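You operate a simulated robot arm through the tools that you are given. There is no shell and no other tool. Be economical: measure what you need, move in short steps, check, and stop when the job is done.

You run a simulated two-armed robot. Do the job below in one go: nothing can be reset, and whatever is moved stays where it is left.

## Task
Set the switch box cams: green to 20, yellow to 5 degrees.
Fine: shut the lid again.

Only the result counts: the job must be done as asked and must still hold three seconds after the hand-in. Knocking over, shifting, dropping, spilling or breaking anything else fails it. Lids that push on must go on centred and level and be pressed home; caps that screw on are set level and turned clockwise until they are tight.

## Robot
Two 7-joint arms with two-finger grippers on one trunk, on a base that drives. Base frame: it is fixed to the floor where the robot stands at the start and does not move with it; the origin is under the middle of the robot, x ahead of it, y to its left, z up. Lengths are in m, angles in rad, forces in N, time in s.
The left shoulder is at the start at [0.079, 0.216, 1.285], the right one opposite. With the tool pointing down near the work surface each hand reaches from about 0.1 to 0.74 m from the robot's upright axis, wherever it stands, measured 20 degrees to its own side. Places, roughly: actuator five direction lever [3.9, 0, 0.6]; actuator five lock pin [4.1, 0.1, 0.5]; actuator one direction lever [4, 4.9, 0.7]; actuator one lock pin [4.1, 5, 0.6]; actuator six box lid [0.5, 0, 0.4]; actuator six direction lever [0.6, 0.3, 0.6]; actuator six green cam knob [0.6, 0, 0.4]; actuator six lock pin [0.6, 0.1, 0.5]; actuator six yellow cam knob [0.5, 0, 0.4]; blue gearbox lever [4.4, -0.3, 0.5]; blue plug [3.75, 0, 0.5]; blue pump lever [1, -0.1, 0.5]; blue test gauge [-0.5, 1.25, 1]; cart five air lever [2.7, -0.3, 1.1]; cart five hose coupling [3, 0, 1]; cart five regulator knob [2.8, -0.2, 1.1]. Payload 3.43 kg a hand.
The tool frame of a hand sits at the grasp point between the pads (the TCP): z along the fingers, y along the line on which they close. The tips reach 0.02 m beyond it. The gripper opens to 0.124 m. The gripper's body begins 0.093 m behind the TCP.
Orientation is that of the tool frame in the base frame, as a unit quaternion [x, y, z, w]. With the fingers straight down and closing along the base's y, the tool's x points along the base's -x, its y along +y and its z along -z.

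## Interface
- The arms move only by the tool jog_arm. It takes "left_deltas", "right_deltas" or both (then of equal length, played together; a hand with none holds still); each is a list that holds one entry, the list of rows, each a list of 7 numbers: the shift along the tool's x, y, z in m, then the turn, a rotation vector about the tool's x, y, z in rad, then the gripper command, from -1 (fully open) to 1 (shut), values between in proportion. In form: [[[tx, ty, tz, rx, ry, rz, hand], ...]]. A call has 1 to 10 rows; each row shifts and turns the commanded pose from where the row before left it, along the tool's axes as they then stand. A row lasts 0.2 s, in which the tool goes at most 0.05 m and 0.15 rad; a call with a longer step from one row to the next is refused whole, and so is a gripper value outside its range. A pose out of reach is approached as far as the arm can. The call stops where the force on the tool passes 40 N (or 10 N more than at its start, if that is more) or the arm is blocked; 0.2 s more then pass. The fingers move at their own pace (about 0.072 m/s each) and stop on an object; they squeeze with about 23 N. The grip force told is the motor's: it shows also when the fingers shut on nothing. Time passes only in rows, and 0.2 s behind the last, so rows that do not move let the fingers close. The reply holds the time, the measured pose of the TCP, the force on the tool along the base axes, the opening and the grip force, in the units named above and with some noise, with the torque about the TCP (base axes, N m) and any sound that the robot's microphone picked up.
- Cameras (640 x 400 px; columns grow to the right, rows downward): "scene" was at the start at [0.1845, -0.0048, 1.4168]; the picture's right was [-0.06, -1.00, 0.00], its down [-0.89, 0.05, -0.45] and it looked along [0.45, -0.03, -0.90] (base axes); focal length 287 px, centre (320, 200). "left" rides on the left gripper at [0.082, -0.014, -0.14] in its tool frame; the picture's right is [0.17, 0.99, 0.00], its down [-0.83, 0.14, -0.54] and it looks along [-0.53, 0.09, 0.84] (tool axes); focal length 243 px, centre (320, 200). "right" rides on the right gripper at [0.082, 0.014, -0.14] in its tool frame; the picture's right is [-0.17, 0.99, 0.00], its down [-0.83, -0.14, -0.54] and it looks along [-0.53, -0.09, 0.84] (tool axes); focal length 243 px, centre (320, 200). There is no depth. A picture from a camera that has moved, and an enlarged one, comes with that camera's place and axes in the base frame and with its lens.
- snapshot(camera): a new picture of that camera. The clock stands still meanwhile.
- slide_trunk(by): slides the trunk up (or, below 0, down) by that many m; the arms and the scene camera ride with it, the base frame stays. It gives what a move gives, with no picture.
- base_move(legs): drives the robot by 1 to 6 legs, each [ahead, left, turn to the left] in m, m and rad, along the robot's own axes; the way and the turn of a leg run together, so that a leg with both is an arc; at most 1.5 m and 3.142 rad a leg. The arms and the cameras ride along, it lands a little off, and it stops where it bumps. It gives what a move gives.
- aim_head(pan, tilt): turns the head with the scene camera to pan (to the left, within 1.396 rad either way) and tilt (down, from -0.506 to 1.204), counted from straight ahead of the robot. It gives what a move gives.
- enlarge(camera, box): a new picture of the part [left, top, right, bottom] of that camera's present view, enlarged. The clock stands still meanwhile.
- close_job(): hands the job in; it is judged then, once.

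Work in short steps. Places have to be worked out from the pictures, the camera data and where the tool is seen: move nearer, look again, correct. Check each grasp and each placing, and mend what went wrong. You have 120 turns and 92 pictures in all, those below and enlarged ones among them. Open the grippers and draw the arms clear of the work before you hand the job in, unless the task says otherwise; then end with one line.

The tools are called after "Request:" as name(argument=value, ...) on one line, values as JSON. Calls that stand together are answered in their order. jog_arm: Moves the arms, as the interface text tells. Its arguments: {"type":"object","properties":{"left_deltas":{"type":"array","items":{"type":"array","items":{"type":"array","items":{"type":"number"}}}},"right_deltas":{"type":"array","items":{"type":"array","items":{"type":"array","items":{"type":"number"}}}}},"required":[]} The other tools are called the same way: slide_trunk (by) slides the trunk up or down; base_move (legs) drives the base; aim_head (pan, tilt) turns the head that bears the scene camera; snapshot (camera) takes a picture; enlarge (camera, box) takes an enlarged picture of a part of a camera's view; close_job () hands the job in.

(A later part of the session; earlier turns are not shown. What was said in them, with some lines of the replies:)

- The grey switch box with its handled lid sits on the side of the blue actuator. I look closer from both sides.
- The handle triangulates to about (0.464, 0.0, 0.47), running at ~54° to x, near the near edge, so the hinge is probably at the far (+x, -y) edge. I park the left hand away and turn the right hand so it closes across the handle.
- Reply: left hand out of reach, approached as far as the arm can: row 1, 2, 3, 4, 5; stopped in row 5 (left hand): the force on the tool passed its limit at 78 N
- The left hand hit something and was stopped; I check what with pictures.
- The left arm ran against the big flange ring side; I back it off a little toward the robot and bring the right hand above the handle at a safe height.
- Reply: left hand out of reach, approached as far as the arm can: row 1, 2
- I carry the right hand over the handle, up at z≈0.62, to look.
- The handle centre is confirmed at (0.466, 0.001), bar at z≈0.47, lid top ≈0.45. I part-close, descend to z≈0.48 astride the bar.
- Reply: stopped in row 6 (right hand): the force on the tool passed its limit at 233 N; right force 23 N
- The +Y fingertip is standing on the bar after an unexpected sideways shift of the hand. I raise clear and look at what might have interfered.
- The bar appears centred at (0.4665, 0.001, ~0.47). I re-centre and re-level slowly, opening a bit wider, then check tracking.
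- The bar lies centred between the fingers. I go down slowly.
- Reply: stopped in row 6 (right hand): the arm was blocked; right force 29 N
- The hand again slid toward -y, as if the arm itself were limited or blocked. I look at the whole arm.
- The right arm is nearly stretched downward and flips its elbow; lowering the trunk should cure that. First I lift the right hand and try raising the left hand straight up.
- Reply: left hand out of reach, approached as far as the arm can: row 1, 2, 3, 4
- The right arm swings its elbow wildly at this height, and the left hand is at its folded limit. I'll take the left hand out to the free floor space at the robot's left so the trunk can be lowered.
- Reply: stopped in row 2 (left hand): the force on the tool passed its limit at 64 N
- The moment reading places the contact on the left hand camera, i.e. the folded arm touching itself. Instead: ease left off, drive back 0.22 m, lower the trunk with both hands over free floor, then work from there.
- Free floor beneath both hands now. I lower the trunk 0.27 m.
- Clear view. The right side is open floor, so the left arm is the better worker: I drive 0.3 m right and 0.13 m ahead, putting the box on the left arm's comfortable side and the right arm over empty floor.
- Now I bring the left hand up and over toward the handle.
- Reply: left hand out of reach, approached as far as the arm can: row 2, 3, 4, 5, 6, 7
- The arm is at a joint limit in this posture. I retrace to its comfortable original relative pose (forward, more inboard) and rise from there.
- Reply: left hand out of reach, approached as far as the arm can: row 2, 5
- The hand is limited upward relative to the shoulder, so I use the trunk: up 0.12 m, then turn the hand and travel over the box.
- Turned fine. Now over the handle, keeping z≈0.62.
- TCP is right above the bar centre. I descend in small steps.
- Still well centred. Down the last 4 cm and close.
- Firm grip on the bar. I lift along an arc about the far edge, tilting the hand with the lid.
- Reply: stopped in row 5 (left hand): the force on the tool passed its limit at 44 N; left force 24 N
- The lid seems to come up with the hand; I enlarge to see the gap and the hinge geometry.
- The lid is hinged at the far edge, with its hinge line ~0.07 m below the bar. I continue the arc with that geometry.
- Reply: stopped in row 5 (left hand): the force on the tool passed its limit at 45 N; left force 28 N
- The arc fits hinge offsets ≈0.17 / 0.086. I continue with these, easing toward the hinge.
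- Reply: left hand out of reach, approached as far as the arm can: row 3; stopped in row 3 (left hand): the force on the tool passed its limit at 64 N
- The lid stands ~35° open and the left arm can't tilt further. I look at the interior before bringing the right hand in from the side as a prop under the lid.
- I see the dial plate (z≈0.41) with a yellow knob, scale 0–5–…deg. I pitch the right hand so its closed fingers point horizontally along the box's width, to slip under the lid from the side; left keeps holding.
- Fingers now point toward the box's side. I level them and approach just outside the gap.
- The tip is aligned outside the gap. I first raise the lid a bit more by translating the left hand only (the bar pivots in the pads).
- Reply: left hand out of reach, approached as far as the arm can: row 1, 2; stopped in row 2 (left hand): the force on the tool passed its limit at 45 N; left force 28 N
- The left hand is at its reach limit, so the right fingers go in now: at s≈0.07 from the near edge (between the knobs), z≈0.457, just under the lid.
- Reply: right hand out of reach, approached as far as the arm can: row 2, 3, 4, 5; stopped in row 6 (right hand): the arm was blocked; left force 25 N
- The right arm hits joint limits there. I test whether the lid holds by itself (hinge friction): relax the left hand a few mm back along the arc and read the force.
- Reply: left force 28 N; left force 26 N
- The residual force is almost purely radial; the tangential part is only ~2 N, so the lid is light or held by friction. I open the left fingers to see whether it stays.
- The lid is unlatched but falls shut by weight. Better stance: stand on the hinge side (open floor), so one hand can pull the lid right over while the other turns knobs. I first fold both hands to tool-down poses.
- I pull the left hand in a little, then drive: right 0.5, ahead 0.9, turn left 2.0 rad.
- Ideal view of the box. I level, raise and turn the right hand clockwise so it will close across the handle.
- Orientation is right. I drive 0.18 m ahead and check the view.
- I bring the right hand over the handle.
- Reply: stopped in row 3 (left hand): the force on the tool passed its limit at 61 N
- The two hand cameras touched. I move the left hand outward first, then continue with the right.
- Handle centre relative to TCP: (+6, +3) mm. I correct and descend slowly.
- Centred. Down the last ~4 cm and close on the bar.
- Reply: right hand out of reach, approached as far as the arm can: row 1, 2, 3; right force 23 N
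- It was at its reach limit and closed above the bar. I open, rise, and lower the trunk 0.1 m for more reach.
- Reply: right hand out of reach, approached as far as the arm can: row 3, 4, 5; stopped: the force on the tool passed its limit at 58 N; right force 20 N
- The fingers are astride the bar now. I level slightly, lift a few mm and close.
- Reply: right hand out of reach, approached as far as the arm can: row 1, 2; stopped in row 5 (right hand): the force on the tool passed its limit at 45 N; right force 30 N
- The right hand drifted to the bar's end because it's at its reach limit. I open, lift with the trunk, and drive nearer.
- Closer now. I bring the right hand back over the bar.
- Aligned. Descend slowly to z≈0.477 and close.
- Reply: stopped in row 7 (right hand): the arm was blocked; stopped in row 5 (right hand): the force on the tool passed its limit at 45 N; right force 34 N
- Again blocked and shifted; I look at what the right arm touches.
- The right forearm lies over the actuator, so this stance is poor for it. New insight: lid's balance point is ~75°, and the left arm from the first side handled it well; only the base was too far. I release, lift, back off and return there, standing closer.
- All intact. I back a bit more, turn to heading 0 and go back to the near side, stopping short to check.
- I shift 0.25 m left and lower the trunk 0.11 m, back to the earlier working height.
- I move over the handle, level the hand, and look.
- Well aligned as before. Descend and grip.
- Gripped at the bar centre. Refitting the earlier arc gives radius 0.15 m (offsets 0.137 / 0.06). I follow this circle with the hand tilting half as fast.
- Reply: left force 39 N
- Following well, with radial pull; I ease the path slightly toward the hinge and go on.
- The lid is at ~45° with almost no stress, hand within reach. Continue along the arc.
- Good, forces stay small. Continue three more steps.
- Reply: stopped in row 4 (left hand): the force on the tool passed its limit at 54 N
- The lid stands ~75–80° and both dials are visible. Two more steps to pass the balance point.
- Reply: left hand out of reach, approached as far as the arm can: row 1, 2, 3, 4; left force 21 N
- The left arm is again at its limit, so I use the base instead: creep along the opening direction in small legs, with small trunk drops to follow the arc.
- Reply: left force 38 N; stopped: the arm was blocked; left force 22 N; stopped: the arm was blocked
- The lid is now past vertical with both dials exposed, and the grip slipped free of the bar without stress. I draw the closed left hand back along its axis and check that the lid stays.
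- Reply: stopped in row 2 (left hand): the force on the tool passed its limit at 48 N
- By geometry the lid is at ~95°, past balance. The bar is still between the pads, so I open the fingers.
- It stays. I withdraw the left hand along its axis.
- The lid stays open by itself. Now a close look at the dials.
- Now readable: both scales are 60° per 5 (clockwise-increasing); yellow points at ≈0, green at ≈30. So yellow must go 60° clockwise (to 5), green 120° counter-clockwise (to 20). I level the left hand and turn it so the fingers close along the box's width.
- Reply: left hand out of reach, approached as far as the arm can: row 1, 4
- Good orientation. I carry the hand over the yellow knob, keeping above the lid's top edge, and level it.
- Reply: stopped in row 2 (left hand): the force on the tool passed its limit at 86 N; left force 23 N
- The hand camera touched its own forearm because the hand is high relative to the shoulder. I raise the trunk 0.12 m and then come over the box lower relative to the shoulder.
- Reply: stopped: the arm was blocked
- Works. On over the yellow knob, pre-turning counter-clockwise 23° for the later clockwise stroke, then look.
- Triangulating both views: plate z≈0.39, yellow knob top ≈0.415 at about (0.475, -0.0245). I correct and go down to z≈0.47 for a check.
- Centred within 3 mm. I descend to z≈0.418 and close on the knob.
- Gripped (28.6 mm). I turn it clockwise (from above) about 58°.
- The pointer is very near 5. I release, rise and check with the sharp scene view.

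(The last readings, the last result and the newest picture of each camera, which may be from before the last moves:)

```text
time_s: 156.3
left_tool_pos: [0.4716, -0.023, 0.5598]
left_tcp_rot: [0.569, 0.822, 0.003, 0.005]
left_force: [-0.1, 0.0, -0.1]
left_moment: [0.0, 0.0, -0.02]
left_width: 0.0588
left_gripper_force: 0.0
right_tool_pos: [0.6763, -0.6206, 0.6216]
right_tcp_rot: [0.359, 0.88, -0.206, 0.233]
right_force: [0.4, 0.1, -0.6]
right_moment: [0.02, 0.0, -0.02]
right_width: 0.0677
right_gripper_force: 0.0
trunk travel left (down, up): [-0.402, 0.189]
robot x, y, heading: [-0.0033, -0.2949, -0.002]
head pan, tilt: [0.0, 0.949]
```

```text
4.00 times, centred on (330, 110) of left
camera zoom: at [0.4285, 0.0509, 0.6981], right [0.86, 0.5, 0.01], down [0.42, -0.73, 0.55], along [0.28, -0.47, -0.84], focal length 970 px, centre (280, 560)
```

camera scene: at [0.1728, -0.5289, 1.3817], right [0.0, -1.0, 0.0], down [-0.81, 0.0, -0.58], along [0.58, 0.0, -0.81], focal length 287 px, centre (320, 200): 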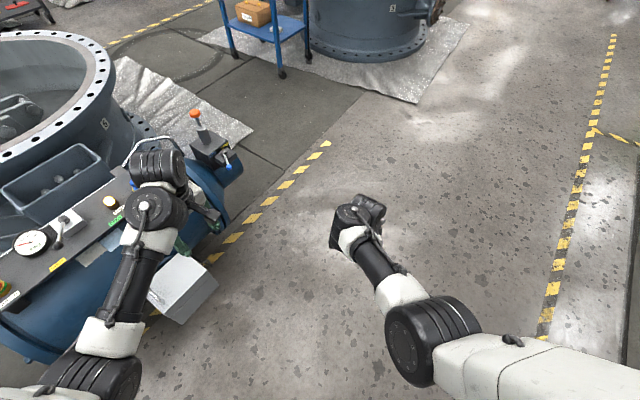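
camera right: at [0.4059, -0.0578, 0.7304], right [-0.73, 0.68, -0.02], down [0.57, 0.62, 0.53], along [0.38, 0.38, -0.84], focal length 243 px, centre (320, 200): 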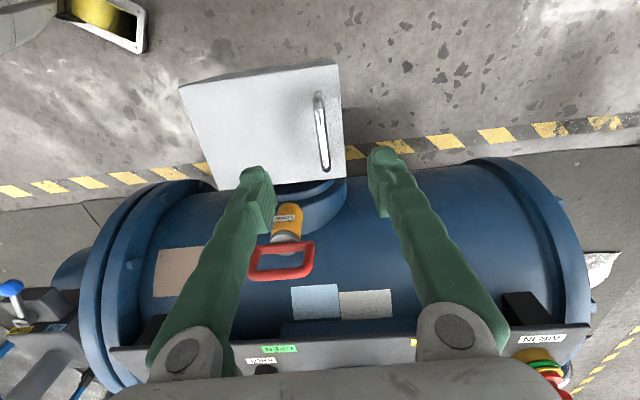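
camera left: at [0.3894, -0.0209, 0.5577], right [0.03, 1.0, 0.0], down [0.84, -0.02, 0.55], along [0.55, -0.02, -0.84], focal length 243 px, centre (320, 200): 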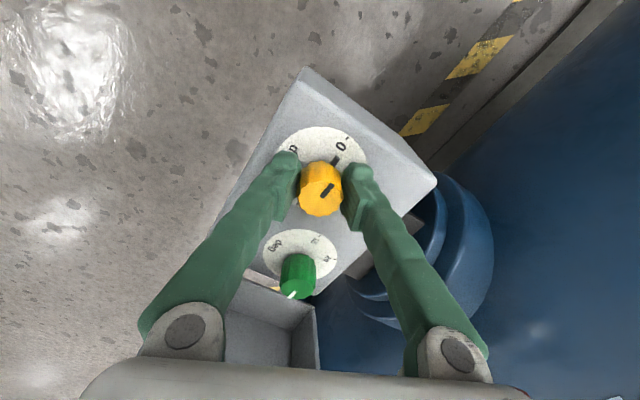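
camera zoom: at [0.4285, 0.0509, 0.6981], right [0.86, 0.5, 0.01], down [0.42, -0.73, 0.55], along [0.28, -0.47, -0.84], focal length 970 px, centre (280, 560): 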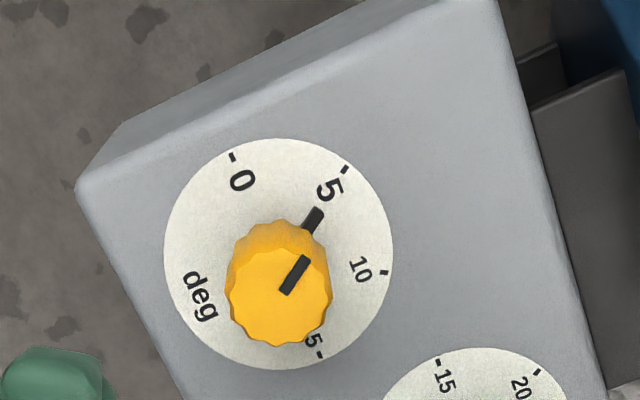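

Yellow reads ≈4.9–5: done. Now the green knob at about (0.5635, -0.046). I turn the hand to the start of a counter-clockwise stroke and go over it.

Request:
jog_arm(left_deltas=[[[0, 0, 0, 0, 0, -0.1135, 0.05], [0, 0, 0, 0, 0, -0.1135, 0.05], [0, 0, 0, 0, 0, -0.1135, 0.05], [0, 0, 0, 0, 0, -0.1135, 0.05], [-0.0205, 0.0118, 0, 0, 0, 0, 0.05], [-0.0205, 0.0118, 0, 0, 0, 0, 0.05], [-0.0205, 0.0118, 0, 0, 0, 0, 0.05], [-0.0205, 0.0118, 0, 0, 0, 0, 0.05], [0, 0, 0.02, 0, 0, 0, 0.05], [0, 0, 0, 0, 0, 0, 0.05]]])

Request:
snapshot(camera="left")

```text
time_s: 158.5
left_tool_pos: [0.5643, -0.0446, 0.5404]
left_tcp_rot: [0.369, 0.929, 0.001, 0.006]
left_force: [-0.1, 0.7, 0.6]
left_moment: [0.05, 0.01, 0.01]
left_width: 0.0587
left_gripper_force: 0.0
right_tool_pos: [0.6767, -0.62, 0.6213]
right_tcp_rot: [0.36, 0.879, -0.207, 0.233]
right_force: [0.4, 0.6, 0.0]
right_moment: [0.0, -0.01, -0.01]
right_width: 0.0683
right_gripper_force: 0.0
trunk travel left (down, up): [-0.402, 0.189]
robot x, y, heading: [-0.0049, -0.296, 0.005]
head pan, tilt: [0.0, 0.949]
```

```text
18 pictures are left
camera left: at [0.4941, 0.0029, 0.679], right [0.56, 0.83, 0.0], down [0.69, -0.47, 0.55], along [0.46, -0.3, -0.84], focal length 243 px, centre (320, 200)
```

left: 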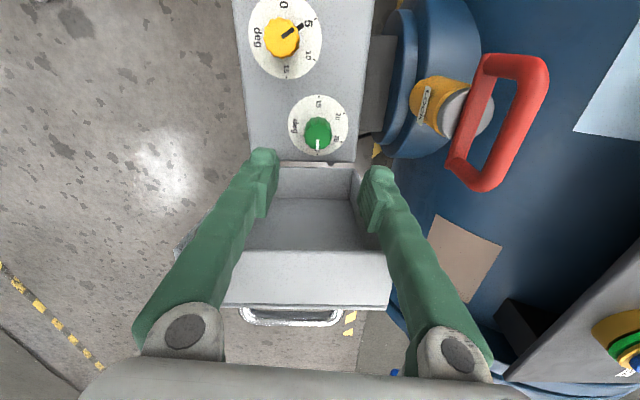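

Aligned over the green knob. I descend to z≈0.419 and close.

Request:
jog_arm(left_deltas=[[[0, 0, 0.025, 0, 0, 0, 0.05], [0, 0, 0.025, 0, 0, 0, 0.05], [0, 0, 0.025, 0, 0, 0, 0.05], [0, 0, 0.02, 0, 0, 0, 0.05], [0, 0, 0.015, 0, 0, 0, 0.05], [0, 0, 0.011, 0, 0, 0, 0.05], [0, 0, 0, 0, 0, 0, 0.05], [0, 0, 0, 0, 0, 0, 0.5], [0, 0, 0, 0, 0, 0, 1], [0, 0, 0, 0, 0, 0, 1]]])

Request:
snapshot(camera="left")

```text
time_s: 159.5
left_tool_pos: [0.5789, -0.058, 0.4677]
left_tcp_rot: [0.374, 0.927, -0.002, 0.021]
left_force: [-4.2, -8.8, 23.7]
left_moment: [0.36, -1.18, -0.3]
left_width: 0.0589
left_gripper_force: 0.0
right_tool_pos: [0.6755, -0.6223, 0.6217]
right_tcp_rot: [0.361, 0.879, -0.207, 0.233]
right_force: [0.8, 0.3, -0.2]
right_moment: [-0.01, -0.04, 0.0]
right_width: 0.0682
right_gripper_force: 0.0
trunk travel left (down, up): [-0.402, 0.189]
robot x, y, heading: [-0.0006, -0.2951, 0.001]
head pan, tilt: [0.0, 0.949]
stopped in row 4 (left hand): the force on the tool passed its limit at 55 N (the readings are from after the stop); the commanded pose is now the measured one
```

```text
17 pictures are left
camera left: at [0.5063, -0.0067, 0.6028], right [0.56, 0.83, 0.01], down [0.67, -0.46, 0.57], along [0.48, -0.32, -0.82], focal length 243 px, centre (320, 200)
```

left: 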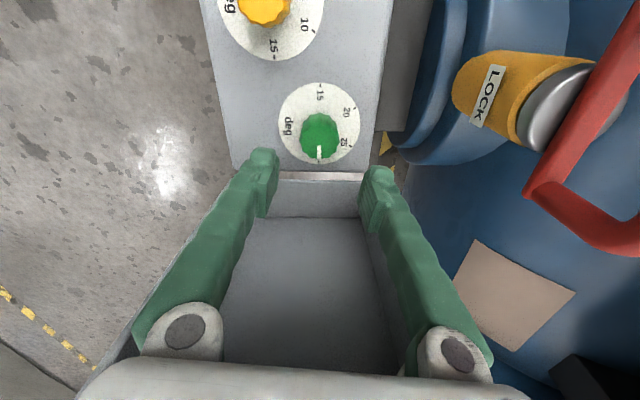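

The palm touched the lid's upper rim. I rise, and lean the hand ~17° back toward the box's near side so the palm clears the lid, with strokes limited to ±20°.

Request:
jog_arm(left_deltas=[[[0, 0, -0.02, 0, 0, 0, 0.05], [0, 0, -0.03, 0, 0, 0, 0.05], [0, 0, -0.02, 0, 0, 0.12, 0.05], [0.019, -0.0045, 0, 0, 0, 0.055, 0.05], [0, 0, 0, 0, -0.13, 0, 0.05], [0, 0, 0, 0, -0.13, 0, 0.05], [0, 0, 0, 0, 0, 0, 0.05]]])

```text
time_s: 161.1
left_tool_pos: [0.5582, -0.0415, 0.5344]
left_tcp_rot: [0.447, 0.882, -0.058, 0.134]
left_force: [0.1, 0.2, 0.2]
left_moment: [0.01, 0.0, 0.0]
left_width: 0.0593
left_gripper_force: 0.2
right_tool_pos: [0.6766, -0.6196, 0.6211]
right_tcp_rot: [0.36, 0.88, -0.207, 0.233]
right_force: [0.1, -0.1, -0.9]
right_moment: [-0.01, 0.01, 0.04]
right_width: 0.0684
right_gripper_force: 0.0
trunk travel left (down, up): [-0.402, 0.189]
robot x, y, heading: [-0.0002, -0.2954, -0.005]
head pan, tilt: [0.0, 0.949]
```

Tilt is good. I descend straight along the vertical to z≈0.422 on the green knob and close.

Request:
jog_arm(left_deltas=[[[0.0056, 0, 0.0218, 0, 0, 0, 0.05], [0.0056, 0, 0.0218, 0, 0, 0, 0.05], [0.0056, 0, 0.0218, 0, 0, 0, 0.05], [0.0056, 0, 0.0218, 0, 0, 0, 0.05], [0.0054, 0, 0.0216, 0, 0, 0, 0.05], [0, 0, 0, 0, 0, 0, 0.05], [0, 0, 0, 0, 0, 0, 0.5], [0, 0, 0, 0, 0, 0, 1], [0, 0, 0, 0, 0, 0, 1]]])

Request:
snapshot(camera="left")

```text
time_s: 163.1
left_tool_pos: [0.5611, -0.0439, 0.4203]
left_tcp_rot: [0.448, 0.882, -0.059, 0.132]
left_force: [-8.5, -7.2, -3.1]
left_moment: [-0.29, 0.04, 0.05]
left_width: 0.0282
left_gripper_force: 45.2
right_tool_pos: [0.6756, -0.621, 0.6222]
right_tcp_rot: [0.36, 0.879, -0.208, 0.233]
right_force: [0.6, 1.0, -1.0]
right_moment: [-0.03, -0.02, 0.02]
right_width: 0.068
right_gripper_force: 0.0
trunk travel left (down, up): [-0.402, 0.189]
robot x, y, heading: [0.0004, -0.2966, -0.001]
head pan, tilt: [0.0, 0.949]
```

```text
16 pictures are left
camera left: at [0.4798, 0.0435, 0.5306], right [0.7, 0.71, -0.03], down [0.48, -0.44, 0.76], along [0.52, -0.55, -0.65], focal length 243 px, centre (320, 200)
```

left: 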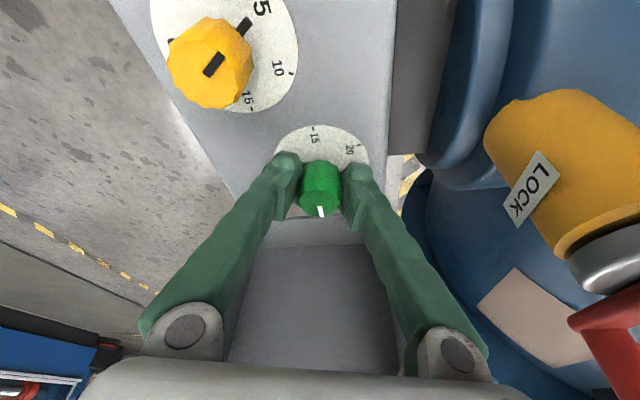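

Green gripped. Stroke 1: turn counter-clockwise about the vertical axis by ~46°.

Request:
jog_arm(left_deltas=[[[0, 0, 0, -0.0388, 0.0024, -0.129, 1], [0, 0, 0, -0.0388, 0.0024, -0.129, 1], [0, 0, 0, -0.0388, 0.0024, -0.129, 1], [0, 0, 0, -0.0388, 0.0024, -0.129, 1], [0, 0, 0, -0.0388, 0.0024, -0.129, 1], [0, 0, 0, -0.0388, 0.0024, -0.129, 1], [0, 0, 0, 0, 0, 0, 1]]])

```text
time_s: 164.7
left_tool_pos: [0.5603, -0.0466, 0.422]
left_tcp_rot: [0.066, 0.988, -0.002, 0.142]
left_force: [-23.3, -21.6, -1.7]
left_moment: [-0.36, 0.59, -0.09]
left_width: 0.0282
left_gripper_force: 45.0
right_tool_pos: [0.6755, -0.6226, 0.6218]
right_tcp_rot: [0.36, 0.879, -0.207, 0.233]
right_force: [-0.4, 0.3, 0.2]
right_moment: [-0.01, -0.03, 0.0]
right_width: 0.0681
right_gripper_force: 0.0
trunk travel left (down, up): [-0.402, 0.189]
robot x, y, heading: [-0.0003, -0.293, -0.0]
head pan, tilt: [0.0, 0.949]
```

Turned 46.2°. I open, swing back 45° around the knob, regrip, and make stroke 2.

Request:
jog_arm(left_deltas=[[[0, 0, 0, 0, 0, 0, 0.3], [0, 0, 0, 0, 0, 0, 0.05], [0.001, 0.001, -0.002, 0.0365, -0.002, 0.125, 0.05], [0, 0, 0, 0.0365, -0.002, 0.125, 0.05], [0, 0, 0, 0.0365, -0.002, 0.125, 0.05], [0, 0, 0, 0.0365, -0.002, 0.125, 0.05], [0, 0, 0, 0.0365, -0.002, 0.125, 0.05], [0, 0, 0, 0.0365, -0.002, 0.125, 0.05], [0, 0, 0, 0, 0, 0, 0.05]]])

Request:
enlarge(camera="left", box=[250, 100, 410, 240])

```text
time_s: 166.7
left_tool_pos: [0.5615, -0.0418, 0.423]
left_tcp_rot: [0.436, 0.889, -0.052, 0.132]
left_force: [0.5, 0.2, -0.8]
left_moment: [0.0, 0.02, -0.02]
left_width: 0.0592
left_gripper_force: 0.0
right_tool_pos: [0.6756, -0.6214, 0.6212]
right_tcp_rot: [0.361, 0.879, -0.208, 0.232]
right_force: [-0.5, 0.4, 0.5]
right_moment: [0.03, 0.0, 0.0]
right_width: 0.0683
right_gripper_force: 0.0
trunk travel left (down, up): [-0.402, 0.189]
robot x, y, heading: [-0.0, -0.2953, 0.001]
head pan, tilt: [0.0, 0.949]
```

```text
2.86 times, centred on (330, 170) of left
camera zoom: at [0.4771, 0.0428, 0.5334], right [0.68, 0.73, -0.03], down [0.49, -0.43, 0.75], along [0.54, -0.53, -0.66], focal length 693 px, centre (291, 286)
```

zoom: 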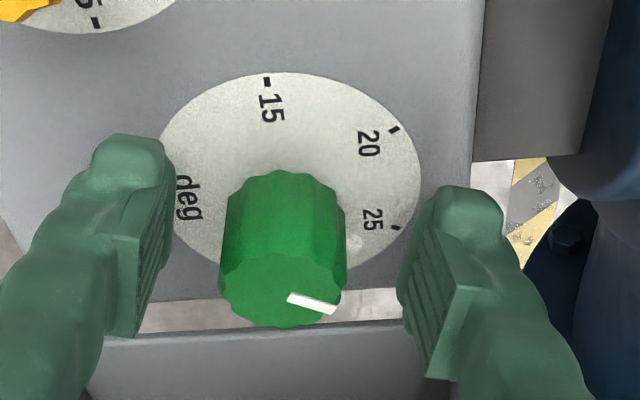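

Pointer now ≈26, as computed. Close and stroke 2 (~43°).

Request:
jog_arm(left_deltas=[[[0, 0, 0, 0, 0, 0, 0.6], [0, 0, 0, 0, 0, 0, 1], [0, 0, 0, 0, 0, 0, 1], [0, 0, 0, -0.035, 0.0028, -0.12, 1], [0, 0, 0, -0.035, 0.0028, -0.12, 1], [0, 0, 0, -0.035, 0.0028, -0.12, 1], [0, 0, 0, -0.035, 0.0028, -0.12, 1], [0, 0, 0, -0.035, 0.0028, -0.12, 1], [0, 0, 0, -0.035, 0.0028, -0.12, 1], [0, 0, 0, 0, 0, 0, 1]]])

Request:
jog_arm(left_deltas=[[[0, 0, 0, 0, 0, 0, 0.3], [0, 0, 0, 0, 0, 0, 0.05], [0, 0, 0, 0.035, -0.002, 0.12, 0.05], [0, 0, 0, 0.035, -0.002, 0.12, 0.05], [0, 0, 0, 0.035, -0.002, 0.12, 0.05], [0, 0, 0, 0.035, -0.002, 0.12, 0.05], [0, 0, 0, 0.035, -0.002, 0.12, 0.05], [0, 0, 0, 0, 0, 0, 0.05]]])

Request:
enlarge(camera="left", box=[250, 100, 410, 240])

```text
time_s: 168.9
left_tool_pos: [0.558, -0.0476, 0.4241]
left_tcp_rot: [0.081, 0.987, -0.003, 0.139]
left_force: [-20.4, -25.4, -2.5]
left_moment: [-0.3, 0.16, -0.14]
left_width: 0.0279
left_gripper_force: 45.0
right_tool_pos: [0.675, -0.6225, 0.6212]
right_tcp_rot: [0.36, 0.879, -0.207, 0.232]
right_force: [0.8, -0.1, -0.6]
right_moment: [0.05, 0.01, 0.0]
right_width: 0.0685
right_gripper_force: 0.1
trunk travel left (down, up): [-0.402, 0.189]
robot x, y, heading: [0.0043, -0.2997, -0.003]
head pan, tilt: [0.0, 0.949]
```

```text
time_s: 170.7
left_tool_pos: [0.5627, -0.0417, 0.4215]
left_tcp_rot: [0.381, 0.914, -0.046, 0.133]
left_force: [-0.7, 0.0, 0.2]
left_moment: [-0.01, -0.02, 0.01]
left_width: 0.0587
left_gripper_force: 0.0
right_tool_pos: [0.6759, -0.6204, 0.6218]
right_tcp_rot: [0.36, 0.879, -0.209, 0.233]
right_force: [1.1, 0.3, 0.9]
right_moment: [0.01, -0.02, 0.0]
right_width: 0.0679
right_gripper_force: 0.2
trunk travel left (down, up): [-0.402, 0.189]
robot x, y, heading: [0.0003, -0.2949, -0.004]
head pan, tilt: [0.0, 0.949]
```

```text
2.86 times, centred on (330, 170) of left
camera zoom: at [0.4677, 0.0313, 0.5337], right [0.59, 0.81, -0.03], down [0.55, -0.37, 0.75], along [0.6, -0.45, -0.66], focal length 693 px, centre (291, 286)
```

zoom: 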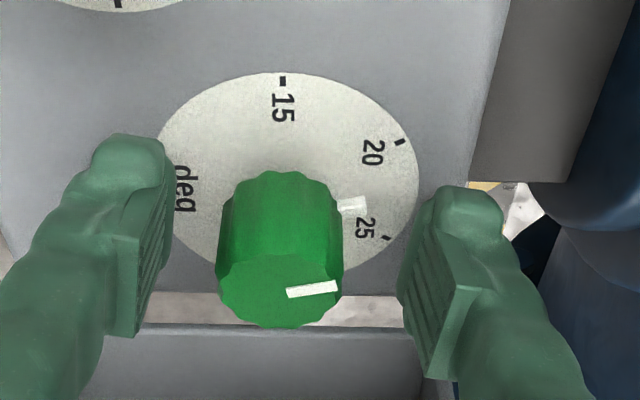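

About 89° done (reads ≈22.7–23). Final stroke 31°, then release and rise for a clear check.

Request:
jog_arm(left_deltas=[[[0, 0, 0, 0, 0, 0, 0.6], [0, 0, 0, 0, 0, 0, 1], [0, 0, 0, 0, 0, 0, 1], [0, 0, 0, -0.0378, 0.0024, -0.1306, 1], [0, 0, 0, -0.0378, 0.0024, -0.1306, 1], [0, 0, 0, -0.0378, 0.0024, -0.1306, 1], [0, 0, 0, -0.0378, 0.0024, -0.1306, 1], [0, 0, 0, 0, 0, 0, 1]]])

Request:
jog_arm(left_deltas=[[[0, 0, 0, 0, 0, 0, 0.3], [0, 0, 0, 0, 0, 0, 0.05], [-0.0056, 0, -0.02, 0, 0, 0, 0.05], [-0.0084, 0, -0.03, 0, 0, 0, 0.05], [-0.0084, 0, -0.03, 0, 0, 0, 0.05], [-0.0084, 0, -0.03, 0, 0, 0, 0.05], [-0.0056, 0, -0.02, 0, 0, 0, 0.05], [0, 0, 0, 0, 0, 0, 0.05]]])

Request:
enlarge(camera="left", box=[240, 50, 400, 150])

```text
time_s: 172.5
left_tool_pos: [0.559, -0.0453, 0.4223]
left_tcp_rot: [0.122, 0.983, -0.009, 0.138]
left_force: [-20.6, -23.9, -5.0]
left_moment: [-0.41, 0.0, -0.12]
left_width: 0.0283
left_gripper_force: 45.2
right_tool_pos: [0.6745, -0.622, 0.6212]
right_tcp_rot: [0.361, 0.879, -0.207, 0.232]
right_force: [-0.7, -0.3, 0.5]
right_moment: [-0.04, 0.01, 0.05]
right_width: 0.0682
right_gripper_force: 0.1
trunk travel left (down, up): [-0.402, 0.189]
robot x, y, heading: [0.0002, -0.2924, 0.0]
head pan, tilt: [0.0, 0.949]
```

```text
time_s: 174.3
left_tool_pos: [0.5594, -0.0446, 0.5575]
left_tcp_rot: [0.12, 0.983, -0.007, 0.14]
left_force: [0.4, 0.0, 0.7]
left_moment: [0.02, 0.01, -0.03]
left_width: 0.0589
left_gripper_force: 0.1
right_tool_pos: [0.6753, -0.6214, 0.6204]
right_tcp_rot: [0.36, 0.88, -0.207, 0.233]
right_force: [-0.4, 0.2, 0.6]
right_moment: [0.01, 0.0, 0.0]
right_width: 0.0682
right_gripper_force: 0.0
trunk travel left (down, up): [-0.402, 0.189]
robot x, y, heading: [-0.001, -0.3006, -0.001]
head pan, tilt: [0.0, 0.949]
```

```text
4.00 times, centred on (320, 100) of left
camera zoom: at [0.442, -0.0308, 0.6683], right [0.08, 1.0, -0.03], down [0.66, -0.03, 0.75], along [0.75, -0.08, -0.66], focal length 970 px, centre (320, 600)
```

zoom: 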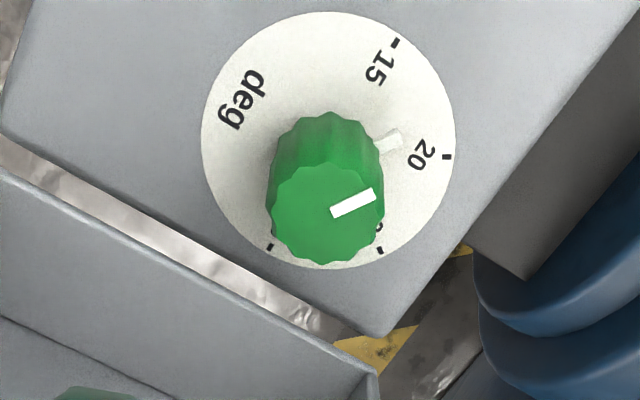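

The image suggests the pointer went slightly past 20 toward 15. I enlarge more for an exact reading.

Request:
enlarge(camera="left", box=[284, 48, 364, 122])

```text
5.41 times, centred on (324, 85) of left
camera zoom: at [0.442, -0.0308, 0.6683], right [0.08, 1.0, -0.03], down [0.66, -0.03, 0.75], along [0.75, -0.08, -0.66], focal length 1312 px, centre (298, 822)
```

zoom: 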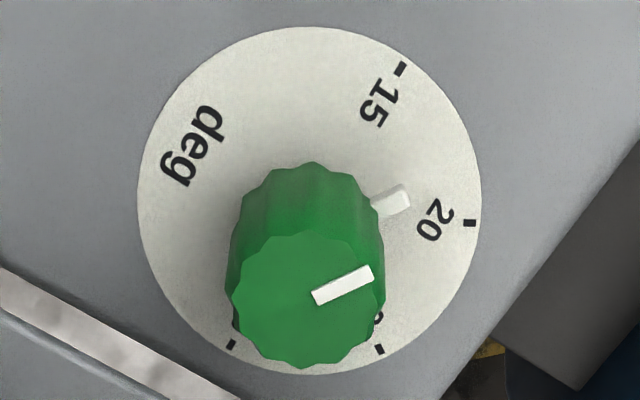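

The pointer stands at about 107° where 20 lies at 84°, i.e. ≈18.1: it overshot (the knob slipped/turned on gripping). I go back down, regrip, and check the angle while gripped before correcting clockwise.

Request:
jog_arm(left_deltas=[[[0.0056, -0.0003, 0.0217, 0, 0, 0, 0.05], [0.0056, -0.0003, 0.0217, 0, 0, 0, 0.05], [0.0056, -0.0003, 0.0217, 0, 0, 0, 0.05], [0.0056, -0.0003, 0.0217, 0, 0, 0, 0.05], [0.0056, -0.0003, 0.0217, 0, 0, 0, 0.05], [0.0054, -0.0003, 0.0217, 0, 0, 0, 0.05], [0, 0, 0, 0, 0, 0, 0.05], [0, 0, 0, 0, 0, 0, 0.6], [0, 0, 0, 0, 0, 0, 1], [0, 0, 0, 0, 0, 0, 1]]])

Request:
enlarge(camera="left", box=[270, 130, 370, 230])

```text
time_s: 176.5
left_tool_pos: [0.5634, -0.0478, 0.4237]
left_tcp_rot: [0.121, 0.983, -0.008, 0.141]
left_force: [-2.5, -12.8, -5.1]
left_moment: [-0.27, -0.25, -0.01]
left_width: 0.0285
left_gripper_force: 45.2
right_tool_pos: [0.6757, -0.6213, 0.6208]
right_tcp_rot: [0.361, 0.879, -0.208, 0.232]
right_force: [-0.3, -0.6, -0.6]
right_moment: [0.01, -0.01, 0.02]
right_width: 0.0683
right_gripper_force: 0.1
trunk travel left (down, up): [-0.402, 0.189]
robot x, y, heading: [-0.0006, -0.2958, -0.005]
head pan, tilt: [0.0, 0.949]
```

```text
4.00 times, centred on (320, 180) of left
camera zoom: at [0.4467, -0.0329, 0.5337], right [0.08, 1.0, -0.03], down [0.66, -0.03, 0.75], along [0.75, -0.08, -0.66], focal length 970 px, centre (320, 280)
```

zoom: 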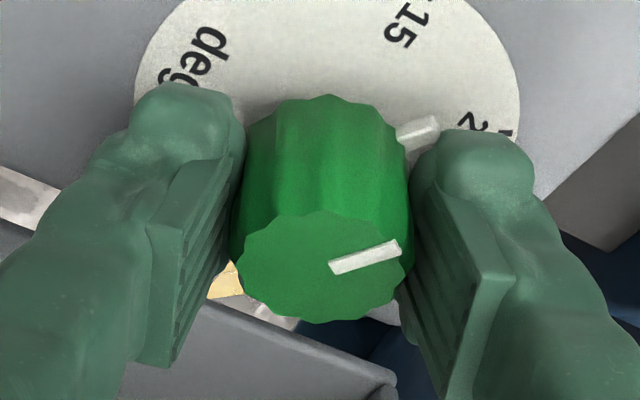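

Gripping didn't disturb it (still ≈108°). I turn clockwise 24° and look again while gripped.

Request:
jog_arm(left_deltas=[[[0, 0, 0, 0.029, -0.002, 0.101, 1], [0, 0, 0, 0.029, -0.002, 0.101, 1], [0, 0, 0, 0.029, -0.002, 0.101, 1], [0, 0, 0, 0.029, -0.002, 0.101, 1], [0, 0, 0, 0, 0, 0, 1]]])

Request:
jog_arm(left_deltas=[[[0, 0, 0, 0, 0, 0, 0.3], [0, 0, 0, 0, 0, 0, 0.05], [-0.0056, 0, -0.02, 0, 0, 0, 0.05], [-0.0084, 0, -0.03, 0, 0, 0, 0.05], [-0.0084, 0, -0.03, 0, 0, 0, 0.05], [-0.0084, 0, -0.03, 0, 0, 0, 0.05], [-0.0056, 0, -0.02, 0, 0, 0, 0.05], [0, 0, 0, 0, 0.14, 0, 0.05], [0, 0, 0, 0, 0.14, 0, 0.05], [0, 0, 0, 0, 0, 0, 0.05]]])

Request:
enlarge(camera="left", box=[270, 10, 370, 150])

```text
time_s: 177.7
left_tool_pos: [0.5644, -0.0464, 0.4236]
left_tcp_rot: [0.324, 0.936, -0.037, 0.135]
left_force: [-2.1, -21.8, -10.8]
left_moment: [-0.3, -0.11, 0.03]
left_width: 0.0283
left_gripper_force: 44.9
right_tool_pos: [0.6761, -0.6215, 0.6211]
right_tcp_rot: [0.36, 0.879, -0.207, 0.232]
right_force: [0.0, 0.5, 0.1]
right_moment: [-0.03, -0.03, 0.0]
right_width: 0.0684
right_gripper_force: 0.1
trunk travel left (down, up): [-0.402, 0.189]
robot x, y, heading: [-0.0012, -0.2966, -0.003]
head pan, tilt: [0.0, 0.949]
```

```text
time_s: 179.9
left_tool_pos: [0.5607, -0.0468, 0.5593]
left_tcp_rot: [0.325, 0.946, 0.009, 0.003]
left_force: [-0.4, -0.7, -0.2]
left_moment: [0.02, 0.02, -0.05]
left_width: 0.0591
left_gripper_force: 0.0
right_tool_pos: [0.6772, -0.6206, 0.6222]
right_tcp_rot: [0.361, 0.879, -0.208, 0.233]
right_force: [-0.6, 0.9, 0.9]
right_moment: [0.01, -0.01, 0.01]
right_width: 0.0682
right_gripper_force: 0.0
trunk travel left (down, up): [-0.402, 0.189]
robot x, y, heading: [0.0024, -0.295, 0.0]
head pan, tilt: [0.0, 0.949]
```

```text
2.86 times, centred on (320, 80) of left
camera zoom: at [0.4866, -0.007, 0.6976], right [0.47, 0.88, 0.02], down [0.73, -0.41, 0.54], along [0.48, -0.24, -0.84], focal length 693 px, centre (320, 543)
```

zoom: 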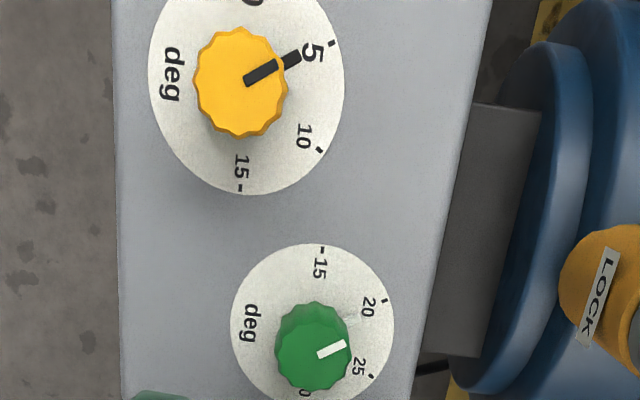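

Now yellow reads ≈4.9 and green ≈20.2: both set. To close the lid I rise over it, go behind the handle bar with closed fingers, and push it back toward the near side.

Request:
jog_arm(left_deltas=[[[0, 0, -0.03, 0, 0, 0, 0.5], [0, 0, -0.03, 0, 0, 0, 1], [0, 0, -0.03, 0, 0, 0, 1], [0, 0, -0.02, 0, 0, 0, 1], [-0.031, -0.002, 0, 0, 0, 0, 1], [-0.031, -0.002, 0, 0, 0, 0, 1], [-0.031, -0.002, 0, 0, 0, 0, 1], [-0.031, -0.002, 0, 0, 0, 0, 1], [-0.031, -0.001, 0, 0, 0, 0, 1], [0, 0, 0, 0, 0, 0, 1]]])

Request:
snapshot(camera="left")

```text
time_s: 182.1
left_tool_pos: [0.6761, -0.1491, 0.6691]
left_tcp_rot: [0.324, 0.946, 0.009, 0.003]
left_force: [0.8, 0.3, 0.1]
left_moment: [-0.04, 0.0, 0.0]
left_width: 0.0
left_gripper_force: 23.0
right_tool_pos: [0.6748, -0.6212, 0.6215]
right_tcp_rot: [0.36, 0.879, -0.208, 0.232]
right_force: [-0.2, -0.3, -0.6]
right_moment: [0.0, 0.05, 0.04]
right_width: 0.0682
right_gripper_force: 0.1
trunk travel left (down, up): [-0.402, 0.189]
robot x, y, heading: [-0.0033, -0.2976, -0.002]
head pan, tilt: [0.0, 0.949]
```

```text
9 pictures are left
camera left: at [0.6022, -0.1108, 0.8069], right [0.47, 0.88, 0.02], down [0.73, -0.41, 0.54], along [0.49, -0.24, -0.84], focal length 243 px, centre (320, 200)
```

left: 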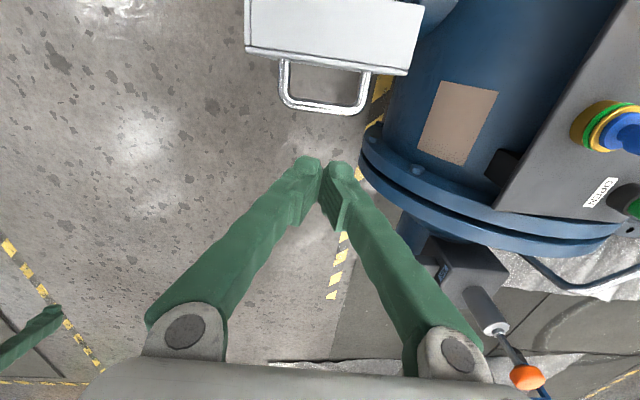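

The fingers are ~1 cm beyond the bar and centred on it. I descend behind it, then push.

Request:
jog_arm(left_deltas=[[[0, 0, 0.025, 0, 0, 0, 1], [0, 0, 0.025, 0, 0, 0, 1], [0, 0, 0.025, 0, 0, 0, 1], [0, 0, 0.025, 0, 0, 0, 1], [0, 0, 0.018, 0, 0, 0, 1], [0, 0, 0, 0, 0, 0, 1]]])

Request:
jog_arm(left_deltas=[[[0.015, 0, 0, 0, 0, 0, 1], [0.015, 0, 0, 0, 0, 0, 1], [0.015, 0, 0, 0, 0, 0, 1], [0.012, 0, 0, 0, 0, 0, 1], [0, 0, 0, 0, 0, 0, 1]]])

Request:
snapshot(camera="left")

```text
time_s: 183.5
left_tool_pos: [0.6715, -0.1483, 0.5633]
left_tcp_rot: [0.324, 0.946, 0.01, 0.003]
left_force: [0.0, -0.1, -0.3]
left_moment: [0.02, 0.02, 0.0]
left_width: 0.0
left_gripper_force: 23.1
left hand out of reach, approached as far as the arm can: row 4, 5
right_tool_pos: [0.6765, -0.6213, 0.6208]
right_tcp_rot: [0.36, 0.879, -0.207, 0.232]
right_force: [-0.9, -0.2, -0.6]
right_moment: [0.0, -0.01, 0.01]
right_width: 0.0681
right_gripper_force: 0.0
trunk travel left (down, up): [-0.402, 0.189]
robot x, y, heading: [-0.0016, -0.2939, -0.005]
head pan, tilt: [0.0, 0.949]
```

```text
time_s: 184.7
left_tool_pos: [0.6245, -0.1132, 0.5648]
left_tcp_rot: [0.323, 0.946, 0.01, 0.004]
left_force: [-0.5, 0.2, 0.3]
left_moment: [0.03, -0.01, -0.01]
left_width: 0.0002
left_gripper_force: 22.7
right_tool_pos: [0.676, -0.6211, 0.6218]
right_tcp_rot: [0.361, 0.879, -0.208, 0.232]
right_force: [0.0, -0.9, -0.9]
right_moment: [0.0, 0.0, 0.0]
right_width: 0.0681
right_gripper_force: 0.1
trunk travel left (down, up): [-0.402, 0.189]
robot x, y, heading: [-0.0002, -0.2916, -0.003]
head pan, tilt: [0.0, 0.949]
```

```text
8 pictures are left
camera left: at [0.551, -0.0741, 0.7033], right [0.47, 0.88, 0.02], down [0.73, -0.41, 0.54], along [0.49, -0.24, -0.84], focal length 243 px, centre (320, 200)
```

left: 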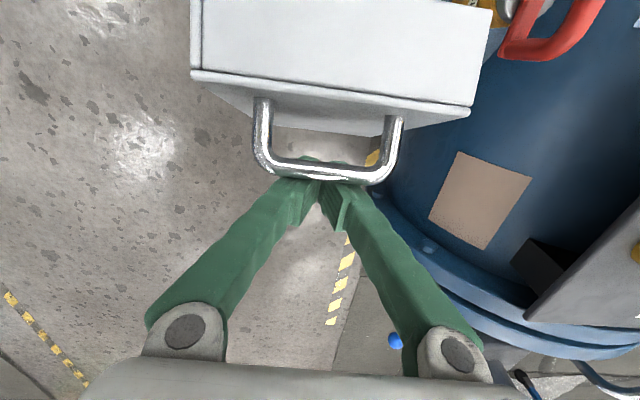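

The fingers are just at the bar. I keep pushing toward the near side.

Request:
jog_arm(left_deltas=[[[0.015, 0, 0, 0, 0, 0, 1], [0.015, 0, 0, 0, 0, 0, 1], [0.015, 0, 0, 0, 0, 0, 1], [0.015, 0, 0, 0, 0, 0, 1], [0, 0, 0, 0, 0, 0, 1]]])

Request:
snapshot(camera="left")

```text
time_s: 185.9
left_tool_pos: [0.5781, -0.0746, 0.5648]
left_tcp_rot: [0.325, 0.946, 0.01, 0.003]
left_force: [0.1, 0.4, -0.9]
left_moment: [-0.01, -0.04, -0.02]
left_width: 0.0004
left_gripper_force: 22.9
right_tool_pos: [0.6762, -0.6211, 0.6212]
right_tcp_rot: [0.361, 0.879, -0.208, 0.232]
right_force: [0.3, 0.3, 0.1]
right_moment: [-0.05, 0.0, 0.01]
right_width: 0.0682
right_gripper_force: 0.1
trunk travel left (down, up): [-0.402, 0.189]
robot x, y, heading: [-0.0028, -0.2963, 0.0]
head pan, tilt: [0.0, 0.949]
```

```text
7 pictures are left
camera left: at [0.5042, -0.0368, 0.7033], right [0.47, 0.88, 0.02], down [0.73, -0.41, 0.54], along [0.49, -0.24, -0.84], focal length 243 px, centre (320, 200)
```

left: 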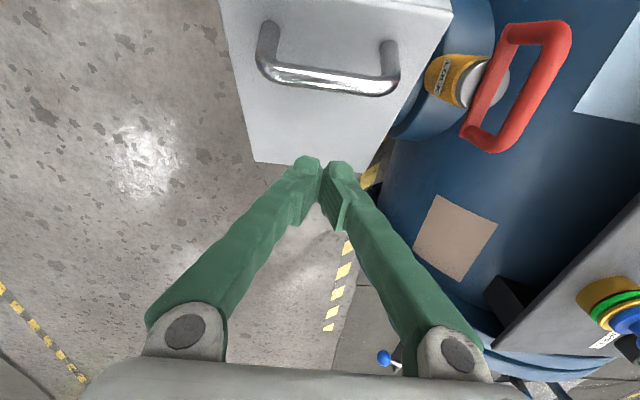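

The lid went over. I move over its near part and check the state before pressing it home.

Request:
jog_arm(left_deltas=[[[0.024, -0.004, 0, 0, 0, 0, 1], [0.024, -0.004, 0, 0, 0, 0, 1], [0.024, -0.004, 0, 0, 0, 0, 1], [0.02, -0.004, 0, 0, 0, 0, 1], [0, 0, 0, 0, 0, 0, 1]]])

Request:
snapshot(camera="left")

```text
time_s: 187.1
left_tool_pos: [0.4955, -0.0306, 0.5648]
left_tcp_rot: [0.325, 0.946, 0.01, 0.004]
left_force: [0.5, 0.3, 0.6]
left_moment: [0.01, 0.02, -0.02]
left_width: 0.0002
left_gripper_force: 23.1
right_tool_pos: [0.6764, -0.6208, 0.621]
right_tcp_rot: [0.36, 0.879, -0.208, 0.232]
right_force: [-0.3, -0.2, 0.5]
right_moment: [-0.02, 0.0, -0.01]
right_width: 0.0685
right_gripper_force: 0.2
trunk travel left (down, up): [-0.402, 0.189]
robot x, y, heading: [-0.0007, -0.2978, 0.002]
head pan, tilt: [0.0, 0.949]
```

```text
6 pictures are left
camera left: at [0.4214, 0.0073, 0.7037], right [0.47, 0.88, 0.02], down [0.73, -0.41, 0.54], along [0.49, -0.24, -0.84], focal length 243 px, centre (320, 200)
```

left: 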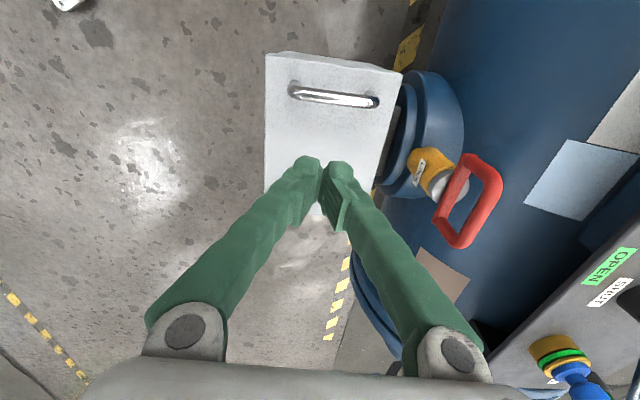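

Closed. I press lightly on the lid near the handle to seat it.

Request:
jog_arm(left_deltas=[[[0, 0, 0.025, 0, 0, 0, 1], [0, 0, 0.025, 0, 0, 0, 1], [0, 0, 0.025, 0, 0, 0, 1], [0, 0, 0.01, 0, 0, 0, 1], [0, 0, 0.005, 0, 0, 0, 1], [0, 0, 0.005, 0, 0, 0, 1], [0, 0, 0.004, 0, 0, 0, 1], [0, 0, 0.003, 0, 0, 0, 1], [0, 0, 0, 0, 0, 0, 1]]])

Request:
jog_arm(left_deltas=[[[0, 0, -0.02, 0, 0, 0, 1], [0, 0, -0.03, 0, 0, 0, 0], [0, 0, -0.03, 0, 0, 0, -0.5], [0, 0, -0.03, 0, 0, 0, -0.5], [0, 0, -0.03, 0, 0, 0, -0.5], [0, 0, -0.02, 0, 0, 0, -0.5]]])

```text
time_s: 189.1
left_tool_pos: [0.4975, -0.0309, 0.4619]
left_tcp_rot: [0.325, 0.946, 0.009, 0.003]
left_force: [-0.1, 0.1, -0.4]
left_moment: [-0.02, -0.02, -0.01]
left_width: 0.0
left_gripper_force: 23.0
right_tool_pos: [0.6764, -0.6205, 0.6215]
right_tcp_rot: [0.361, 0.879, -0.208, 0.233]
right_force: [-0.6, 0.7, -0.3]
right_moment: [0.02, -0.01, 0.0]
right_width: 0.0684
right_gripper_force: 0.2
trunk travel left (down, up): [-0.402, 0.189]
robot x, y, heading: [-0.0, -0.2974, -0.007]
head pan, tilt: [0.0, 0.949]
```

```text
time_s: 190.5
left_tool_pos: [0.4949, -0.0337, 0.623]
left_tcp_rot: [0.325, 0.946, 0.01, 0.003]
left_force: [0.0, -0.4, -0.6]
left_moment: [-0.01, -0.01, -0.02]
left_width: 0.093
left_gripper_force: 0.1
right_tool_pos: [0.6773, -0.6223, 0.6212]
right_tcp_rot: [0.361, 0.879, -0.208, 0.232]
right_force: [-0.8, 0.3, -0.3]
right_moment: [0.0, -0.02, 0.0]
right_width: 0.068
right_gripper_force: 0.1
trunk travel left (down, up): [-0.402, 0.189]
robot x, y, heading: [-0.0027, -0.2972, -0.002]
head pan, tilt: [0.0, 0.949]
```

No contact yet, so the lid is a bit lower than assumed. I press again, deeper, until a light touch.

Request:
jog_arm(left_deltas=[[[0, 0, 0.04, 0, 0, 0, 1], [0, 0, 0.04, 0, 0, 0, 1], [0, 0, 0.04, 0, 0, 0, 1], [0, 0, 0.03, 0, 0, 0, 1], [0, 0, 0.012, 0, 0, 0, 1], [0, 0, 0.005, 0, 0, 0, 1], [0, 0, 0.004, 0, 0, 0, 1], [0, 0, 0.004, 0, 0, 0, 1], [0, 0, 0.004, 0, 0, 0, 1], [0, 0, 0.004, 0, 0, 0, 1]]])

```text
time_s: 192.1
left_tool_pos: [0.5005, -0.0302, 0.456]
left_tcp_rot: [0.325, 0.946, 0.011, 0.006]
left_force: [-12.0, -0.8, 34.3]
left_moment: [-0.17, 0.33, -0.13]
left_width: 0.0001
left_gripper_force: 34.7
right_tool_pos: [0.6744, -0.6217, 0.6226]
right_tcp_rot: [0.361, 0.879, -0.208, 0.234]
right_force: [-0.1, 0.4, 0.0]
right_moment: [0.01, -0.01, -0.01]
right_width: 0.0679
right_gripper_force: 0.0
trunk travel left (down, up): [-0.402, 0.189]
robot x, y, heading: [-0.0009, -0.2947, -0.005]
head pan, tilt: [0.0, 0.949]
stopped in row 8 (left hand): the force on the tool passed its limit at 50 N (the readings are from after the stop); the commanded pose is now the measured one
```

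Pressed home firmly (lid top ≈0.436). I rise, open, and back the robot away a little, then check.

Request:
jog_arm(left_deltas=[[[0, 0, -0.02, 0, 0, 0, 1], [0, 0, -0.03, 0, 0, 0, 1], [0, 0, -0.03, 0, 0, 0, 0], [0, 0, -0.03, 0, 0, 0, -1], [0, 0, -0.03, 0, 0, 0, -1], [0, 0, -0.02, 0, 0, 0, -1]]], right_deltas=[[[0, 0, 0, 0, 0, 0, -1], [0, 0, 0, 0, 0, 0, -1], [0, 0, 0, 0, 0, 0, -1], [0, 0, 0, 0, 0, 0, -1], [0, 0, 0, 0, 0, 0, -1], [0, 0, 0, 0, 0, 0, -1]]])

Request:
base_move(legs=[[-0.05, -0.3, 0]])

Request:
snapshot(camera="scene")

```text
time_s: 193.5
left_tool_pos: [0.4952, -0.0327, 0.6137]
left_tcp_rot: [0.325, 0.946, 0.01, 0.003]
left_force: [0.4, -0.6, 0.3]
left_moment: [-0.01, 0.02, -0.01]
left_width: 0.124
left_gripper_force: 0.1
right_tool_pos: [0.6774, -0.621, 0.6211]
right_tcp_rot: [0.361, 0.878, -0.209, 0.233]
right_force: [-0.2, 0.8, 0.1]
right_moment: [-0.01, -0.01, 0.02]
right_width: 0.124
right_gripper_force: 0.0
trunk travel left (down, up): [-0.402, 0.189]
robot x, y, heading: [0.003, -0.2964, -0.003]
head pan, tilt: [0.0, 0.949]
```

```text
time_s: 198.1
left_tool_pos: [0.4462, -0.3351, 0.6131]
left_tcp_rot: [0.326, 0.945, 0.01, 0.005]
left_force: [0.2, -0.1, 0.9]
left_moment: [0.03, 0.0, 0.0]
left_width: 0.124
left_gripper_force: 0.0
right_tool_pos: [0.625, -0.9227, 0.6211]
right_tcp_rot: [0.361, 0.879, -0.208, 0.232]
right_force: [-0.3, 0.4, 0.2]
right_moment: [-0.01, -0.03, 0.01]
right_width: 0.124
right_gripper_force: 0.1
trunk travel left (down, up): [-0.402, 0.189]
robot x, y, heading: [-0.0518, -0.598, -0.01]
head pan, tilt: [0.0, 0.949]
```

```text
5 pictures are left
camera scene: at [0.1549, -0.5988, 1.3866], right [0.0, -1.0, 0.0], down [-0.81, 0.0, -0.58], along [0.58, 0.0, -0.81], focal length 287 px, centre (320, 200)
```

scene: 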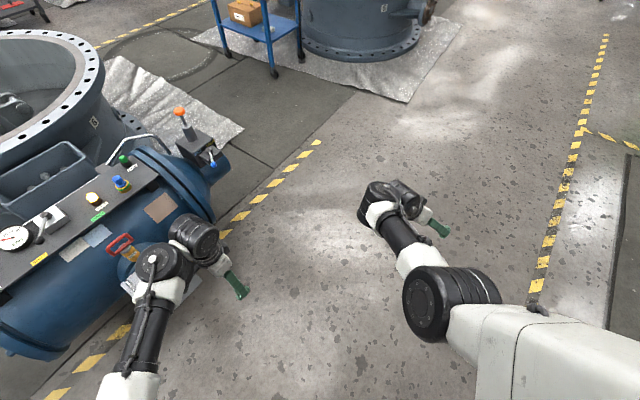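

The arm hides the box; I step back a bit further for one confirming look.

Request:
base_move(legs=[[-0.1, -0.25, 0]])

Request:
aim_head(pan=0.6, tilt=0.85)

Request:
snapshot(camera="scene")

```text
time_s: 202.0
left_tool_pos: [0.3448, -0.5856, 0.6137]
left_tcp_rot: [0.326, 0.945, 0.011, 0.004]
left_force: [-0.2, -0.1, 0.3]
left_moment: [0.0, 0.0, 0.0]
left_width: 0.1238
left_gripper_force: 0.0
right_tool_pos: [0.5227, -1.1763, 0.6216]
right_tcp_rot: [0.362, 0.878, -0.209, 0.232]
right_force: [-0.1, 0.9, -0.9]
right_moment: [0.01, 0.02, 0.0]
right_width: 0.1239
right_gripper_force: 0.0
trunk travel left (down, up): [-0.402, 0.189]
robot x, y, heading: [-0.1492, -0.8487, -0.005]
head pan, tilt: [0.0, 0.949]
```

```text
time_s: 203.0
left_tool_pos: [0.3454, -0.5868, 0.6133]
left_tcp_rot: [0.326, 0.945, 0.01, 0.005]
left_force: [0.5, 0.2, -0.4]
left_moment: [0.0, 0.0, 0.03]
left_width: 0.124
left_gripper_force: 0.1
right_tool_pos: [0.5246, -1.1753, 0.6213]
right_tcp_rot: [0.362, 0.878, -0.209, 0.233]
right_force: [-0.5, 0.1, 0.0]
right_moment: [0.0, 0.01, 0.03]
right_width: 0.1243
right_gripper_force: 0.1
trunk travel left (down, up): [-0.402, 0.189]
robot x, y, heading: [-0.1516, -0.8496, -0.001]
head pan, tilt: [0.6, 0.85]
```

```text
4 pictures are left
camera scene: at [0.0458, -0.8064, 1.3941], right [0.56, -0.83, 0.0], down [-0.62, -0.42, -0.66], along [0.55, 0.37, -0.75], focal length 287 px, centre (320, 200)
```

scene: 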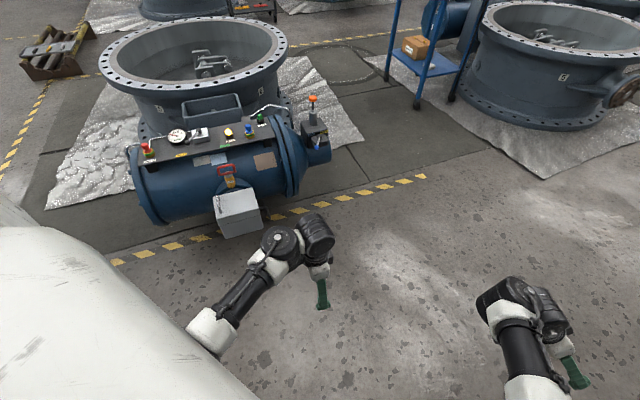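

Request:
enlarge(camera="scene", box=[190, 150, 290, 245])

```text
4.21 times, centred on (240, 198) of scene
camera zoom: at [0.0458, -0.8064, 1.3941], right [0.56, -0.83, 0.0], down [-0.62, -0.42, -0.66], along [0.55, 0.37, -0.75], focal length 1210 px, centre (657, 210)
```

zoom: 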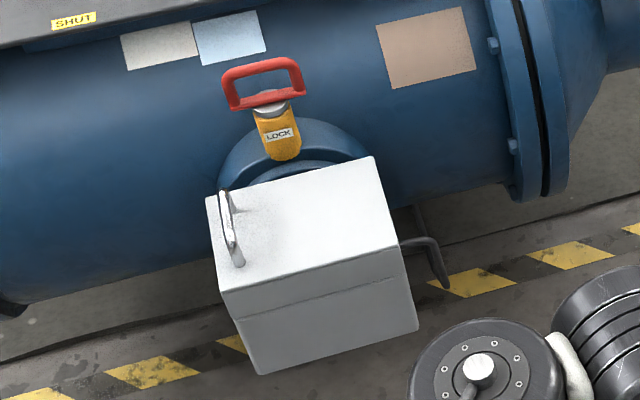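

The lid is shut flush, the lock pin and levers look untouched, and both arms are clear with the grippers open. I hand the job in.

Request:
close_job()

```text
The job is handed in.
```

I set the green cam to about 20 degrees and the yellow cam to about 5 degrees, then shut the lid and pressed it home. My last readings, taken from the camera before I closed the lid, were about 20.2 for green and 4.8–5 for yellow.
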